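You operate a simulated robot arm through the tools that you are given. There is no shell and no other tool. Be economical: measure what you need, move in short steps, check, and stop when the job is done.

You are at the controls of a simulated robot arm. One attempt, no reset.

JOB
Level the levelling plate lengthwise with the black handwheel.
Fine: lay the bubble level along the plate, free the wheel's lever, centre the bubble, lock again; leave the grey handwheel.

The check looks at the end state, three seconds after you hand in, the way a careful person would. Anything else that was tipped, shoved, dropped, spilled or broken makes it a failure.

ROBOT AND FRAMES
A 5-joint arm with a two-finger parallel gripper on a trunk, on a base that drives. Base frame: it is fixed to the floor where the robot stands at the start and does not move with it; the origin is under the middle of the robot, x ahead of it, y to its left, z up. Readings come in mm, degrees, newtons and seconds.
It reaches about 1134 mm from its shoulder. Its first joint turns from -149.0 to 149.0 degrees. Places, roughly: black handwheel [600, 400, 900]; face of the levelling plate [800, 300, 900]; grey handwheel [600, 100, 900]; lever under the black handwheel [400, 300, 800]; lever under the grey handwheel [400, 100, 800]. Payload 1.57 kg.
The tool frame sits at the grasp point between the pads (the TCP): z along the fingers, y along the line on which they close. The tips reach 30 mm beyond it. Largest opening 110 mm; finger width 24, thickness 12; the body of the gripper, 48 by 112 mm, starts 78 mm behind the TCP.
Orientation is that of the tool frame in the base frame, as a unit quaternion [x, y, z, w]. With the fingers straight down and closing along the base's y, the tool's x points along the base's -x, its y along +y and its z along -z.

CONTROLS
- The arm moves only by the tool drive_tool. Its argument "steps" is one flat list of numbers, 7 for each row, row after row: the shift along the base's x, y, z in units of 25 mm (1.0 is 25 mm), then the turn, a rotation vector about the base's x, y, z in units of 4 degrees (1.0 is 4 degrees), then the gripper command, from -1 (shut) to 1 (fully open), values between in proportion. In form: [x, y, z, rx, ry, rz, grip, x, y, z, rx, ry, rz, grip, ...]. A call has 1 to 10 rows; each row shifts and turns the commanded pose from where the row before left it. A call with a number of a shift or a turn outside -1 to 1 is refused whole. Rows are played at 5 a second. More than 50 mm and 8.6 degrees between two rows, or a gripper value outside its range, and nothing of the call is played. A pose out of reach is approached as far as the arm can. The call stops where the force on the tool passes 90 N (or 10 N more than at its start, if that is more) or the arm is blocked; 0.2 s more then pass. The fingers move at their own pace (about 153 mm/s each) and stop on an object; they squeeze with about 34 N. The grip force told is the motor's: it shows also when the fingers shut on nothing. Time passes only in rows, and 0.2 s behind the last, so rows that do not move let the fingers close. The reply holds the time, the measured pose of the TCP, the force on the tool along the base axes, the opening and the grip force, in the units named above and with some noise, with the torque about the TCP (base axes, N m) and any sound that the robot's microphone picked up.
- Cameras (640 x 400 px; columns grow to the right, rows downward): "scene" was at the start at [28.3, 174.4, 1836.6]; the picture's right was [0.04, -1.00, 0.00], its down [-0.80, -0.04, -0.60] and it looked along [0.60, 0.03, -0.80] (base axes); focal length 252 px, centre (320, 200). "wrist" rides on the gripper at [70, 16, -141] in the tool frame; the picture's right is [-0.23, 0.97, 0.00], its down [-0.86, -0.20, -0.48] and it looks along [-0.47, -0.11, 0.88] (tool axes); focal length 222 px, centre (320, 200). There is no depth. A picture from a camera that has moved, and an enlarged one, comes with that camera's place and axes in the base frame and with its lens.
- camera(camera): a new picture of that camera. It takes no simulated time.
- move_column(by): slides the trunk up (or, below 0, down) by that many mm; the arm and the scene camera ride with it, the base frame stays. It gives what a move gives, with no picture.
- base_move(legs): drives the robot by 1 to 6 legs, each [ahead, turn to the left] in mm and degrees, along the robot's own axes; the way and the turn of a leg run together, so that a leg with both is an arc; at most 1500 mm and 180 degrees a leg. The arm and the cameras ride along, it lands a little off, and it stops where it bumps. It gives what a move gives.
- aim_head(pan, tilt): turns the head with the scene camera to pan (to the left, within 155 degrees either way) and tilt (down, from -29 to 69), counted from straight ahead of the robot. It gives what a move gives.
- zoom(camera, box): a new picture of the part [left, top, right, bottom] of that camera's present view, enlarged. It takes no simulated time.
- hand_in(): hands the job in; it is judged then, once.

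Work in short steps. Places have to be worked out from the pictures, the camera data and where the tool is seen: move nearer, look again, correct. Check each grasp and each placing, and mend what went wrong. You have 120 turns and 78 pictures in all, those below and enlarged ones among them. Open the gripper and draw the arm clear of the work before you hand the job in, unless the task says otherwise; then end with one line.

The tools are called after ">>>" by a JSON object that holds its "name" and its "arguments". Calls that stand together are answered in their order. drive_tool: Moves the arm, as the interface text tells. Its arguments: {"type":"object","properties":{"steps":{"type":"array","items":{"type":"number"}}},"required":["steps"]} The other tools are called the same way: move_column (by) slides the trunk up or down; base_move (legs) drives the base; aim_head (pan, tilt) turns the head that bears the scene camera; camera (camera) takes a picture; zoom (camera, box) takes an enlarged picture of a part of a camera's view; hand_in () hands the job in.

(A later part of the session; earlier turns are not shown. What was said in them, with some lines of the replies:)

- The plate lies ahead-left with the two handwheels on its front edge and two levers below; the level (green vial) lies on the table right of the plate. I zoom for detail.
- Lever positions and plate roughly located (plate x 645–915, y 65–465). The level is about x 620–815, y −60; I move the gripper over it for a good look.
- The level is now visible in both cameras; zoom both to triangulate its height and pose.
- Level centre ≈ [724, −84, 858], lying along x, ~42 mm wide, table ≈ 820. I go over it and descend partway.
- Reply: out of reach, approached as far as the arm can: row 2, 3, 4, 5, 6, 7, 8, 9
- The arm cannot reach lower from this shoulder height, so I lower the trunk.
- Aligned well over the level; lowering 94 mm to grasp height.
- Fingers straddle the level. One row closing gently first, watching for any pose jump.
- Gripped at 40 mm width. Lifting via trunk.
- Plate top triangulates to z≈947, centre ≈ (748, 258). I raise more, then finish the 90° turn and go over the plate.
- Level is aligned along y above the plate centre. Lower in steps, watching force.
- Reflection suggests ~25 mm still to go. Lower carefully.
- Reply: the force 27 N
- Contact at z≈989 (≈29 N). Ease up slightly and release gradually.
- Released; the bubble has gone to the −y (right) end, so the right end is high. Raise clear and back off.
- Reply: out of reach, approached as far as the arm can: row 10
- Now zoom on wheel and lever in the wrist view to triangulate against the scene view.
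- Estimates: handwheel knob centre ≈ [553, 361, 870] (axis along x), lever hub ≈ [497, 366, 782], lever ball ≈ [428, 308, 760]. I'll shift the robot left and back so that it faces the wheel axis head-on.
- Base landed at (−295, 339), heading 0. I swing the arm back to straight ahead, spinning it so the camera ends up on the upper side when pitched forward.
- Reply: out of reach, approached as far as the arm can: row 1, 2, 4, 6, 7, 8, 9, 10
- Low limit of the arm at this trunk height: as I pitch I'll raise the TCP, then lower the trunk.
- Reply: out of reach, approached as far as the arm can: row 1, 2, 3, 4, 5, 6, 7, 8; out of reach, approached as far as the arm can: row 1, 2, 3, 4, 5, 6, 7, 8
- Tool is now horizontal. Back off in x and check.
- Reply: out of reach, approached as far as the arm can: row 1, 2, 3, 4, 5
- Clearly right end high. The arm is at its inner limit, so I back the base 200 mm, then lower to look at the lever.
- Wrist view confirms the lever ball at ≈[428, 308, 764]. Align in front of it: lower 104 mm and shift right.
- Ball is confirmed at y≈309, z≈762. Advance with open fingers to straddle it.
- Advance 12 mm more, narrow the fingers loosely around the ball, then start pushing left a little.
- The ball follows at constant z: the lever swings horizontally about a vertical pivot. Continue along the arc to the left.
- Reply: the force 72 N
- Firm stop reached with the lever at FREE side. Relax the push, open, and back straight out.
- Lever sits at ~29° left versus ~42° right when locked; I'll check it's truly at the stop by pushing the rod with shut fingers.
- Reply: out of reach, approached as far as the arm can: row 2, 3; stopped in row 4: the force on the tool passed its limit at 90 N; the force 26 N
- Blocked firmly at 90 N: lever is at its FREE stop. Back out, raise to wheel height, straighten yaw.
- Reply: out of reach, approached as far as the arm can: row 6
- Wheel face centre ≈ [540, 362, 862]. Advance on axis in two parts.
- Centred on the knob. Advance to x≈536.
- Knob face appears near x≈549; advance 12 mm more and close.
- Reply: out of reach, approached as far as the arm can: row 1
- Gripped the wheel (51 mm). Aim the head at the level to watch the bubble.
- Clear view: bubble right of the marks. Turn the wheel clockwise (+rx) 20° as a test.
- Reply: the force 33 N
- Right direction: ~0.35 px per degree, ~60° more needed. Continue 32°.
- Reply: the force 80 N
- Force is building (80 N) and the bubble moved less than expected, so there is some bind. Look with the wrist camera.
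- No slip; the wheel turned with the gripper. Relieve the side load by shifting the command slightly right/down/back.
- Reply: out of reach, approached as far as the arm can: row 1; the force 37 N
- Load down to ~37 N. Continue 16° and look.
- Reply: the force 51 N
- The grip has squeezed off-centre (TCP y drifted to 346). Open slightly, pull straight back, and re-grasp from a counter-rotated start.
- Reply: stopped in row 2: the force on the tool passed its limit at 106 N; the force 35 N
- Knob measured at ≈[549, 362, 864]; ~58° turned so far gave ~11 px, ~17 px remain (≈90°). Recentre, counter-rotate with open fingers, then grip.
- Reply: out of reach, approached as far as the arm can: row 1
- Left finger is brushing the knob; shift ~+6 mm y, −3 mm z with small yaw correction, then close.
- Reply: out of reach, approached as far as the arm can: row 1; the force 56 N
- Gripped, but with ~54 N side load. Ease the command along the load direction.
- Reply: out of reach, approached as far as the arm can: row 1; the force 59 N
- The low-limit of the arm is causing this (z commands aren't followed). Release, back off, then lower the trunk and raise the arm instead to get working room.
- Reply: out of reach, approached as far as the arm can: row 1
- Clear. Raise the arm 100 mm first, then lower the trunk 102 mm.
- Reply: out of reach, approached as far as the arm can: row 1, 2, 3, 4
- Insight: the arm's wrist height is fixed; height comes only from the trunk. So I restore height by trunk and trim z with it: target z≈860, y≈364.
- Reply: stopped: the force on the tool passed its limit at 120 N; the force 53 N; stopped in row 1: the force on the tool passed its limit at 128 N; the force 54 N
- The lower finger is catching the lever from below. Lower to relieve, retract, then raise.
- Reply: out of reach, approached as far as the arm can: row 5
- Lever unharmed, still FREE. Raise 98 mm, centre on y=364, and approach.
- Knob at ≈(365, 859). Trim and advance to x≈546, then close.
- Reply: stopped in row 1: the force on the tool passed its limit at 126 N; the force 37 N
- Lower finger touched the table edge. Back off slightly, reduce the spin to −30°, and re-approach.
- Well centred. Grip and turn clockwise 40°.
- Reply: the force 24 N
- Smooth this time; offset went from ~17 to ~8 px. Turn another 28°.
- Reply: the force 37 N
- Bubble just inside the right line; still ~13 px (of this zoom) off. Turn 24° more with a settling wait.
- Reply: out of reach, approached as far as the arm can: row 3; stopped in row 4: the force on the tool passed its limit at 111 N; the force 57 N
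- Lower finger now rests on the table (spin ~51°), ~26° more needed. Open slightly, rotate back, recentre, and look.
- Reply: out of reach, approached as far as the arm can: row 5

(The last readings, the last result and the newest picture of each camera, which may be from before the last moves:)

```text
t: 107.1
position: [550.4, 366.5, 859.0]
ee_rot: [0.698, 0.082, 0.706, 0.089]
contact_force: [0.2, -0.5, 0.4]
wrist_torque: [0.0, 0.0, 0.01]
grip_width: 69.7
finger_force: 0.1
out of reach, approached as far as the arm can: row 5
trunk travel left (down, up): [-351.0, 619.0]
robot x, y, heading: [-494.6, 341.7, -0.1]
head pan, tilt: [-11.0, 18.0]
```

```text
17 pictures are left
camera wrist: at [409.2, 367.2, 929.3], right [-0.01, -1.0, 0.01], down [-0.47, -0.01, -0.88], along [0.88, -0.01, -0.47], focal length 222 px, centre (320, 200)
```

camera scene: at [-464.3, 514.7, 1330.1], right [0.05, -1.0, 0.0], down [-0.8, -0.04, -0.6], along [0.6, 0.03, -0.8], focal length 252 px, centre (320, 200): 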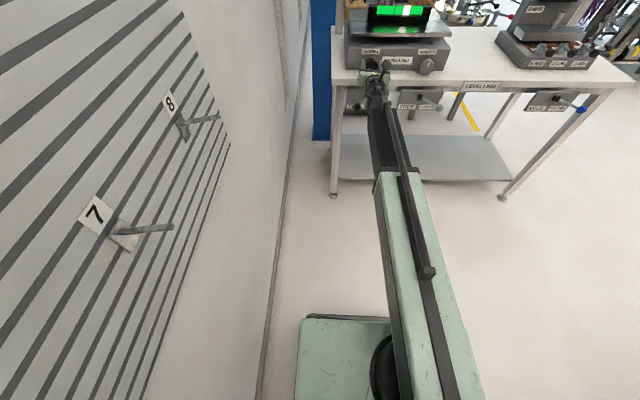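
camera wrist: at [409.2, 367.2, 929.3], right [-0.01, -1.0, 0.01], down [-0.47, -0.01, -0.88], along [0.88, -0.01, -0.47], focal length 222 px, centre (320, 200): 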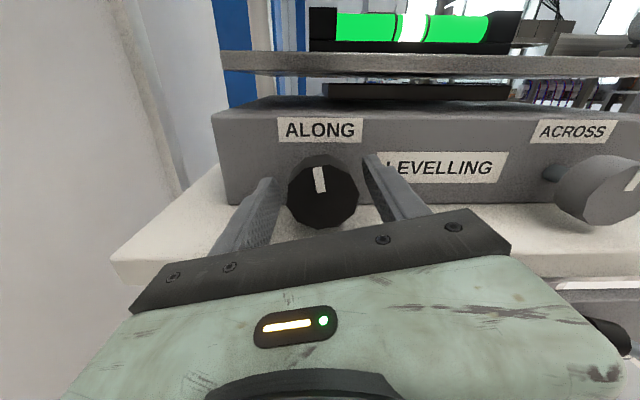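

Well centred at spin −14°. Grip and turn 24°, then a careful look.

>>> {"name": "drive_tool", "arguments": {"steps": [0, -0.05, 0, 0, 0, 0, 0, 0, 0, 0, 0, 0, 0, -1, 0, 0, 0, 0, 0, 0, -1, 0, 0, 0, 1, 0, 0, -1, 0, 0, 0, 1, 0, 0, -1, 0, 0, 0, 1, 0, 0, -1, 0, 0, 0, 1, 0, 0, -1, 0, 0, 0, 1, 0, 0, -1, 0, 0, 0, 1, 0, 0, -1, 0, 0, 0, 0, 0, 0, -1]}}

>>> {"name": "zoom", "arguments": {"camera": "scene", "box": [300, 190, 345, 212]}}

```text
t: 109.3
position: [549.0, 364.8, 857.6]
ee_rot: [0.7, -0.069, 0.708, -0.058]
contact_force: [17.4, -5.5, 17.2]
wrist_torque: [0.02, -0.49, 1.0]
grip_width: 52.4
finger_force: 45.2
trunk travel left (down, up): [-351.0, 619.0]
robot x, y, heading: [-492.4, 344.2, 0.1]
head pan, tilt: [-11.0, 18.0]
```

```text
14.22 times, centred on (322, 201) of scene
camera zoom: at [-447.3, 492.6, 1375.5], right [-0.19, -0.98, 0.0], down [-0.3, 0.06, -0.95], along [0.93, -0.18, -0.31], focal length 3584 px, centre (284, 186)
```

zoom: 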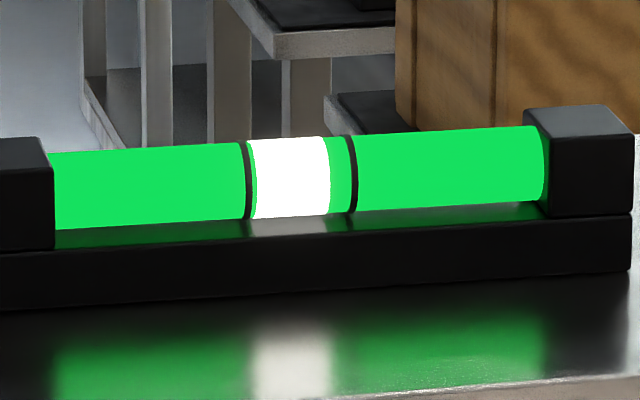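

Overshot slightly (offset −8 px). Check for lag with a one-second wait before correcting.

>>> {"name": "drive_tool", "arguments": {"steps": [0, 0, 0, 0, 0, 0, -1, 0, 0, 0, 0, 0, 0, -1, 0, 0, 0, 0, 0, 0, -1, 0, 0, 0, 0, 0, 0, -1, 0, 0, 0, 0, 0, 0, -1, 0, 0, 0, 0, 0, 0, -1]}}

>>> {"name": "zoom", "arguments": {"camera": "scene", "box": [300, 190, 345, 212]}}

```text
t: 110.7
position: [550.4, 363.6, 856.9]
ee_rot: [0.701, -0.068, 0.708, -0.059]
contact_force: [19.4, -7.6, 17.4]
wrist_torque: [-0.05, -0.53, 1.01]
grip_width: 52.3
finger_force: 45.2
trunk travel left (down, up): [-351.0, 619.0]
robot x, y, heading: [-494.5, 342.5, -0.3]
head pan, tilt: [-11.0, 18.0]
```

```text
14.22 times, centred on (322, 201) of scene
camera zoom: at [-447.2, 492.4, 1375.5], right [-0.19, -0.98, 0.0], down [-0.3, 0.06, -0.95], along [0.93, -0.18, -0.31], focal length 3584 px, centre (284, 186)
```

zoom: 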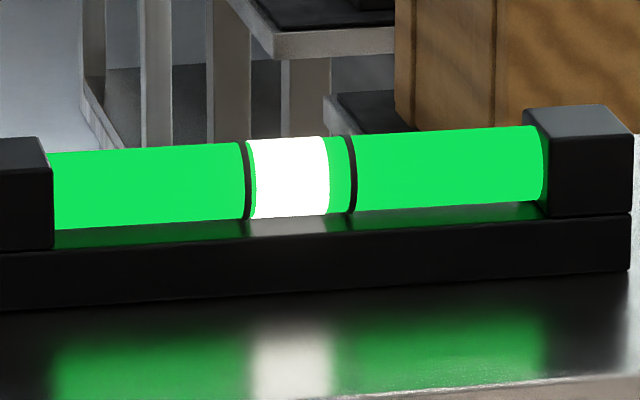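

Settled: offset −7.5 px at ~0.65 px/deg. Turn back 11°.

>>> {"name": "drive_tool", "arguments": {"steps": [0, 0, 0, -0.9, 0, 0, -1, 0, 0, 0, -0.9, 0, 0, -1, 0, 0, 0, -0.9, 0, 0, -1, 0, 0, 0, 0, 0, 0, -1, 0, 0, 0, 0, 0, 0, -1, 0, 0, 0, 0, 0, 0, -1]}}

>>> {"name": "zoom", "arguments": {"camera": "scene", "box": [300, 190, 345, 212]}}

```text
t: 112.1
position: [549.5, 364.0, 858.9]
ee_rot: [0.704, -0.001, 0.711, 0.008]
contact_force: [-8.5, -5.9, -3.4]
wrist_torque: [-0.05, 0.19, 0.94]
grip_width: 52.2
finger_force: 45.1
trunk travel left (down, up): [-351.0, 619.0]
robot x, y, heading: [-492.7, 338.8, -0.2]
head pan, tilt: [-11.0, 18.0]
```

```text
14.22 times, centred on (322, 201) of scene
camera zoom: at [-447.0, 492.6, 1375.3], right [-0.19, -0.98, 0.0], down [-0.3, 0.06, -0.95], along [0.93, -0.18, -0.31], focal length 3584 px, centre (284, 186)
```

zoom: 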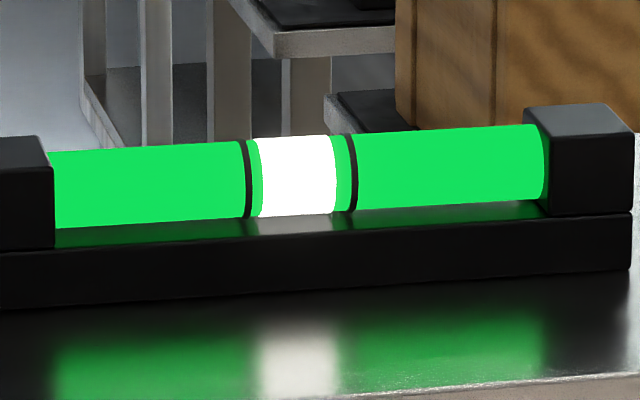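

Bubble is centred. Release the wheel, retract, and recheck.

>>> {"name": "drive_tool", "arguments": {"steps": [0, 0, 0, 0, 0, 0, 0.4, 0, 0, 0, 0, 0, 0, 0.6, 0, 0, 0, 0, 0, 0, 0.6, -1, 0, 0, 0, 0, 0, 0.6, -1, 0, 0, 0, 0, 0, 0.6, -1, 0, 0, 0, 0, 0, 0.6, -1, 0, 0, 0, 0, 0, 0.6, -1, 0, 0, 0, 0, 0, 0.6, -1, 0, 0, 0, 0, 0, 0.6, -1, 0, 0, 0, 0, 0, 0.6]}}

>>> {"name": "zoom", "arguments": {"camera": "scene", "box": [300, 190, 345, 212]}}

```text
t: 114.3
position: [374.4, 364.9, 856.9]
ee_rot: [0.704, -0.001, 0.711, 0.008]
contact_force: [-0.1, 0.0, -0.5]
wrist_torque: [-0.03, -0.02, 0.0]
grip_width: 88.1
finger_force: 0.0
trunk travel left (down, up): [-351.0, 619.0]
robot x, y, heading: [-490.6, 337.6, -0.2]
head pan, tilt: [-11.0, 18.0]
```

```text
14.22 times, centred on (322, 201) of scene
camera zoom: at [-446.6, 493.1, 1375.3], right [-0.19, -0.98, 0.0], down [-0.3, 0.06, -0.95], along [0.93, -0.18, -0.31], focal length 3584 px, centre (284, 186)
```

zoom: 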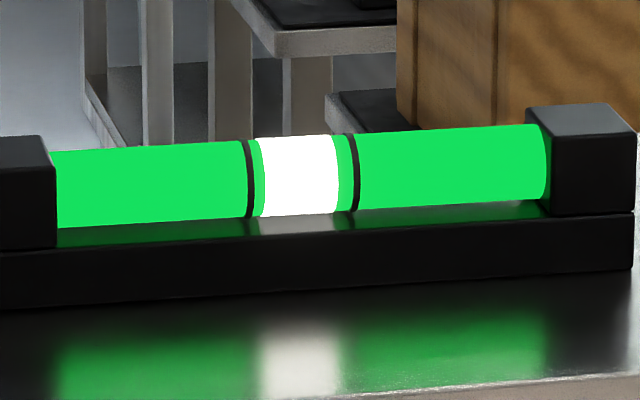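

Still centred with the wheel released. Now lock: shut fingers, go to the left of the lever ball at lever height.

>>> {"name": "drive_tool", "arguments": {"steps": [-1, 0, 0, 0, 0, 0, -1, -0.9, 0.9, 0, 0, 0, 0.4, -1, 0, 0.9, 0, 0, 0, 0.4, -1, 0, 0.9, 0, 0, 0, 0.4, -1, 0, 0.8, 0, 0, 0, 0.3, -1]}}

>>> {"name": "move_column", "arguments": {"by": -92}}

>>> {"name": "camera", "arguments": {"camera": "wrist"}}

```text
t: 115.5
position: [327.4, 451.8, 858.7]
ee_rot: [0.702, 0.037, 0.71, -0.03]
contact_force: [0.4, -1.0, 0.4]
wrist_torque: [0.0, -0.02, 0.01]
grip_width: 0.2
finger_force: 21.2
trunk travel left (down, up): [-351.0, 619.0]
robot x, y, heading: [-493.5, 342.1, -0.0]
head pan, tilt: [-11.0, 18.0]
```

```text
t: 116.7
position: [326.9, 452.4, 766.1]
ee_rot: [0.703, 0.036, 0.71, -0.03]
contact_force: [-1.3, 0.8, 0.8]
wrist_torque: [0.03, 0.02, -0.03]
grip_width: 0.0
finger_force: 21.5
trunk travel left (down, up): [-259.0, 711.0]
robot x, y, heading: [-491.3, 344.6, 0.1]
head pan, tilt: [-11.0, 18.0]
```

```text
12 pictures are left
camera wrist: at [188.4, 422.8, 835.5], right [0.09, -0.97, -0.22], down [-0.48, 0.15, -0.86], along [0.87, 0.19, -0.46], focal length 222 px, centre (320, 200)
```

wrist: 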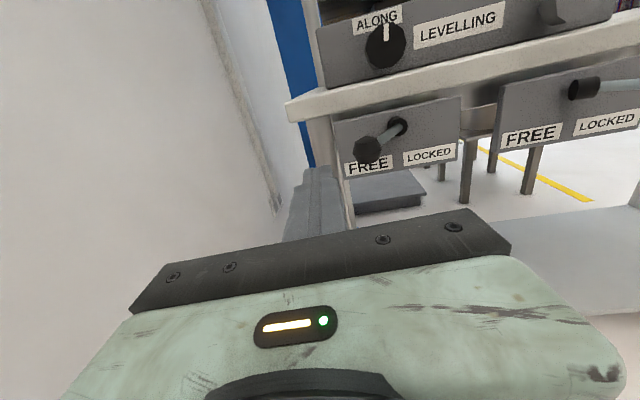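

Ball at y≈408, z≈762; fingers are clear on its left. Advance 97 mm, then sweep right.

>>> {"name": "drive_tool", "arguments": {"steps": [1, 0, 0, 0, 0, 0, -1, 1, 0, 0, 0, 0, 0, -1, 1, 0, 0, 0, 0, 0, -1, 0.9, 0, 0, 0, 0, 0, -1, 0, -0.7, 0, 0, 0, -0.25, -1, 0, -0.7, 0, 0, 0, -0.25, -1, 0, -0.7, 0, 0, 0, -0.25, -1]}}

>>> {"name": "camera", "arguments": {"camera": "wrist"}}

```text
t: 118.3
position: [424.1, 398.1, 767.6]
ee_rot: [0.704, 0.016, 0.71, -0.009]
contact_force: [-0.4, 0.3, 0.7]
wrist_torque: [0.0, 0.0, -0.06]
grip_width: 0.1
finger_force: 20.7
trunk travel left (down, up): [-259.0, 711.0]
robot x, y, heading: [-493.3, 338.4, -0.2]
head pan, tilt: [-11.0, 18.0]
```

```text
11 pictures are left
camera wrist: at [284.8, 376.9, 835.5], right [0.04, -0.98, -0.22], down [-0.48, 0.17, -0.86], along [0.88, 0.14, -0.46], focal length 222 px, centre (320, 200)
```

wrist: 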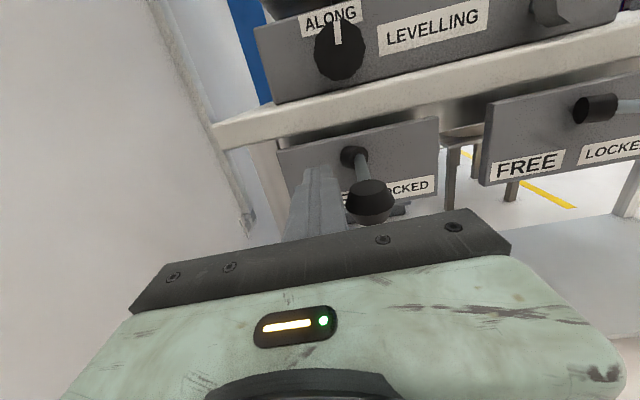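

Lever follows. Continue sweeping right to the LOCKED stop.

>>> {"name": "drive_tool", "arguments": {"steps": [0, -0.6, 0, 0, 0, -0.22, -1, 0, -0.6, 0, 0, 0, -0.22, -1, 0, -0.5, 0, 0, 0, -0.2, -1, 0, -0.4, 0, 0, 0, -0.15, -1, 0, -0.3, 0, 0, 0, -0.1, -1, 0, -0.3, 0, 0, 0, -0.1, -1, 0, -0.3, 0, 0, 0, -0.1, -1, 0, -0.3, 0, 0, 0, -0.1, -1]}}

>>> {"name": "camera", "arguments": {"camera": "wrist"}}

```text
t: 120.0
position: [423.3, 344.3, 764.9]
ee_rot: [0.707, 0.005, 0.708, 0.002]
contact_force: [-11.7, 20.6, 13.0]
wrist_torque: [-0.05, -0.34, 0.52]
grip_width: 0.2
finger_force: 21.2
trunk travel left (down, up): [-259.0, 711.0]
robot x, y, heading: [-492.9, 339.3, -0.0]
head pan, tilt: [-11.0, 18.0]
stopped in row 8: the force on the tool passed its limit at 94 N (the readings are from after the stop); the commanded pose is now the measured one
```

```text
10 pictures are left
camera wrist: at [283.2, 327.9, 836.0], right [0.0, -0.98, -0.22], down [-0.48, 0.19, -0.86], along [0.88, 0.11, -0.47], focal length 222 px, centre (320, 200)
```

wrist: 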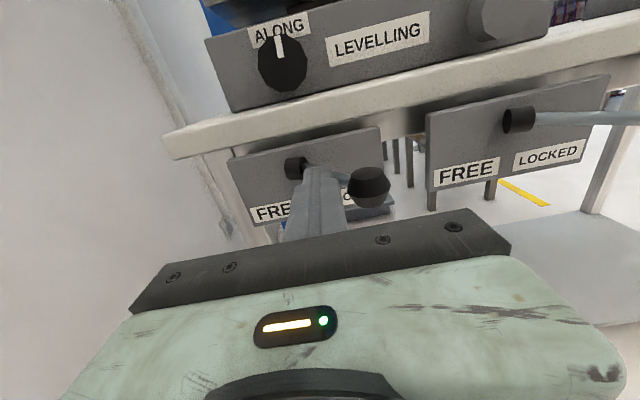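

Hit the stop at 94 N with the ball at y≈309, same as the original LOCKED position. Back off and check the bubble.

>>> {"name": "drive_tool", "arguments": {"steps": [0, 0.4, 0, 0, 0, 0.1, -1, -1, 0, 0, 0, 0, 0, -1, -1, 0, 0, 0, 0, 0, -1, -1, 0, 0, 0, 0, 0, -1, -0.8, 0, 0, 0, 0, 0, -1]}}

>>> {"name": "zoom", "arguments": {"camera": "scene", "box": [300, 180, 345, 225]}}

>>> {"name": "camera", "arguments": {"camera": "wrist"}}

```text
t: 121.2
position: [330.1, 350.3, 764.4]
ee_rot: [0.707, 0.005, 0.707, 0.003]
contact_force: [0.6, -0.1, -0.1]
wrist_torque: [-0.03, -0.01, -0.01]
grip_width: 0.2
finger_force: 21.8
trunk travel left (down, up): [-259.0, 711.0]
robot x, y, heading: [-490.7, 342.4, -0.0]
head pan, tilt: [-11.0, 18.0]
```

```text
8.89 times, centred on (322, 202) of scene
camera zoom: at [-446.7, 493.2, 1283.3], right [-0.19, -0.98, 0.0], down [-0.3, 0.06, -0.95], along [0.93, -0.18, -0.31], focal length 2240 px, centre (298, 178)
```

zoom: 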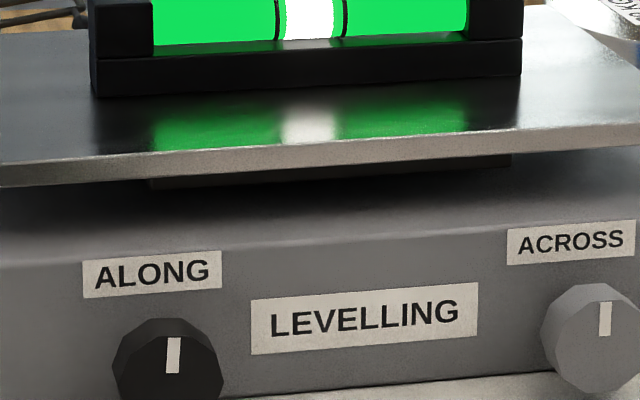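

```text
8 pictures are left
camera wrist: at [190.2, 333.4, 834.5], right [0.0, -0.98, -0.22], down [-0.48, 0.19, -0.86], along [0.88, 0.11, -0.47], focal length 222 px, centre (320, 200)
```

wrist: 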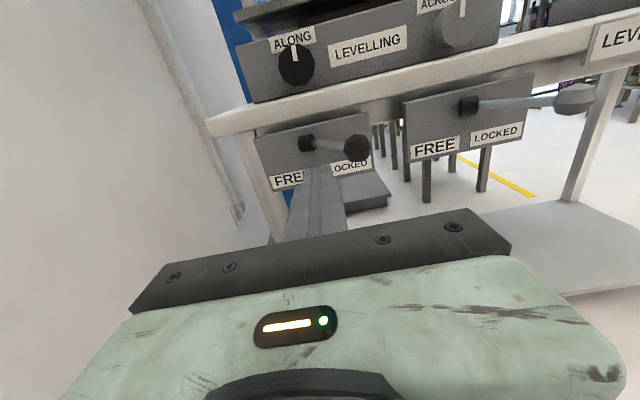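

Lever locked, grey wheel unchanged. Open the gripper, raise clear, and take a final precise look at the bubble.

>>> {"name": "drive_tool", "arguments": {"steps": [0, 0, 0, 0, 0, 0, 1, 0, 0, 0, 0, 0, 0, 1, 0, 0, 0, 0, 0, 0, 1]}}

>>> {"name": "base_move", "arguments": {"legs": [[-120, 0]]}}

>>> {"name": "move_column", "arguments": {"by": 92}}

>>> {"name": "zoom", "arguments": {"camera": "scene", "box": [300, 185, 345, 215]}}

```text
t: 122.0
position: [330.4, 351.1, 762.7]
ee_rot: [0.707, 0.006, 0.707, 0.002]
contact_force: [-0.2, 0.1, -0.5]
wrist_torque: [-0.02, 0.0, -0.03]
grip_width: 109.9
finger_force: 0.0
trunk travel left (down, up): [-259.0, 711.0]
robot x, y, heading: [-491.9, 340.9, -0.1]
head pan, tilt: [-11.0, 18.0]
```

```text
t: 123.3
position: [211.0, 350.4, 763.2]
ee_rot: [0.707, 0.005, 0.707, 0.002]
contact_force: [-0.8, -0.4, 0.7]
wrist_torque: [-0.02, 0.0, 0.04]
grip_width: 110.1
finger_force: 0.2
trunk travel left (down, up): [-259.0, 711.0]
robot x, y, heading: [-610.6, 340.1, -0.2]
head pan, tilt: [-11.0, 18.0]
```

```text
t: 124.5
position: [210.4, 350.2, 856.0]
ee_rot: [0.707, 0.006, 0.707, 0.002]
contact_force: [0.1, -0.3, 0.1]
wrist_torque: [-0.01, -0.01, -0.02]
grip_width: 109.8
finger_force: 0.0
trunk travel left (down, up): [-351.0, 619.0]
robot x, y, heading: [-616.7, 339.4, -0.0]
head pan, tilt: [-11.0, 18.0]
```

```text
13.33 times, centred on (322, 200) of scene
camera zoom: at [-567.4, 493.1, 1375.3], right [-0.19, -0.98, 0.0], down [-0.3, 0.06, -0.95], along [0.93, -0.18, -0.31], focal length 3360 px, centre (287, 200)
```

zoom: 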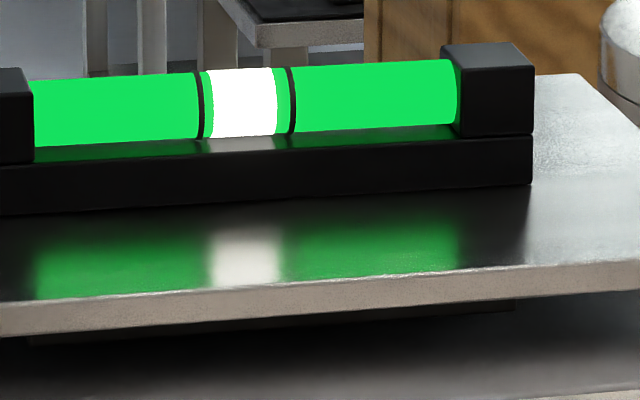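

Nearly centred; zoom tighter to quantify.

>>> {"name": "zoom", "arguments": {"camera": "scene", "box": [312, 187, 328, 197]}}

```text
16.00 times, centred on (320, 192) of scene
camera zoom: at [-567.4, 493.1, 1375.3], right [-0.19, -0.98, 0.0], down [-0.3, 0.06, -0.95], along [0.93, -0.18, -0.31], focal length 4032 px, centre (320, 328)
```

zoom: 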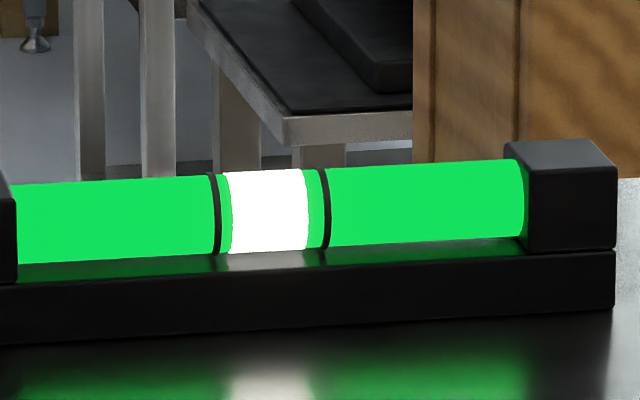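

The bubble sits well between the marks, under 1 mm off centre. The lever is back at its LOCKED stop, the gripper is open and the arm is clear, so I hand in.

>>> {"name": "hand_in", "arguments": {}}

```text
The job is handed in.
```

The plate is levelled lengthwise: the bubble sits between the marks, less than 1 mm off centre. The black wheel's lever is locked again, the grey handwheel is unturned, and the level is still lying along the plate.
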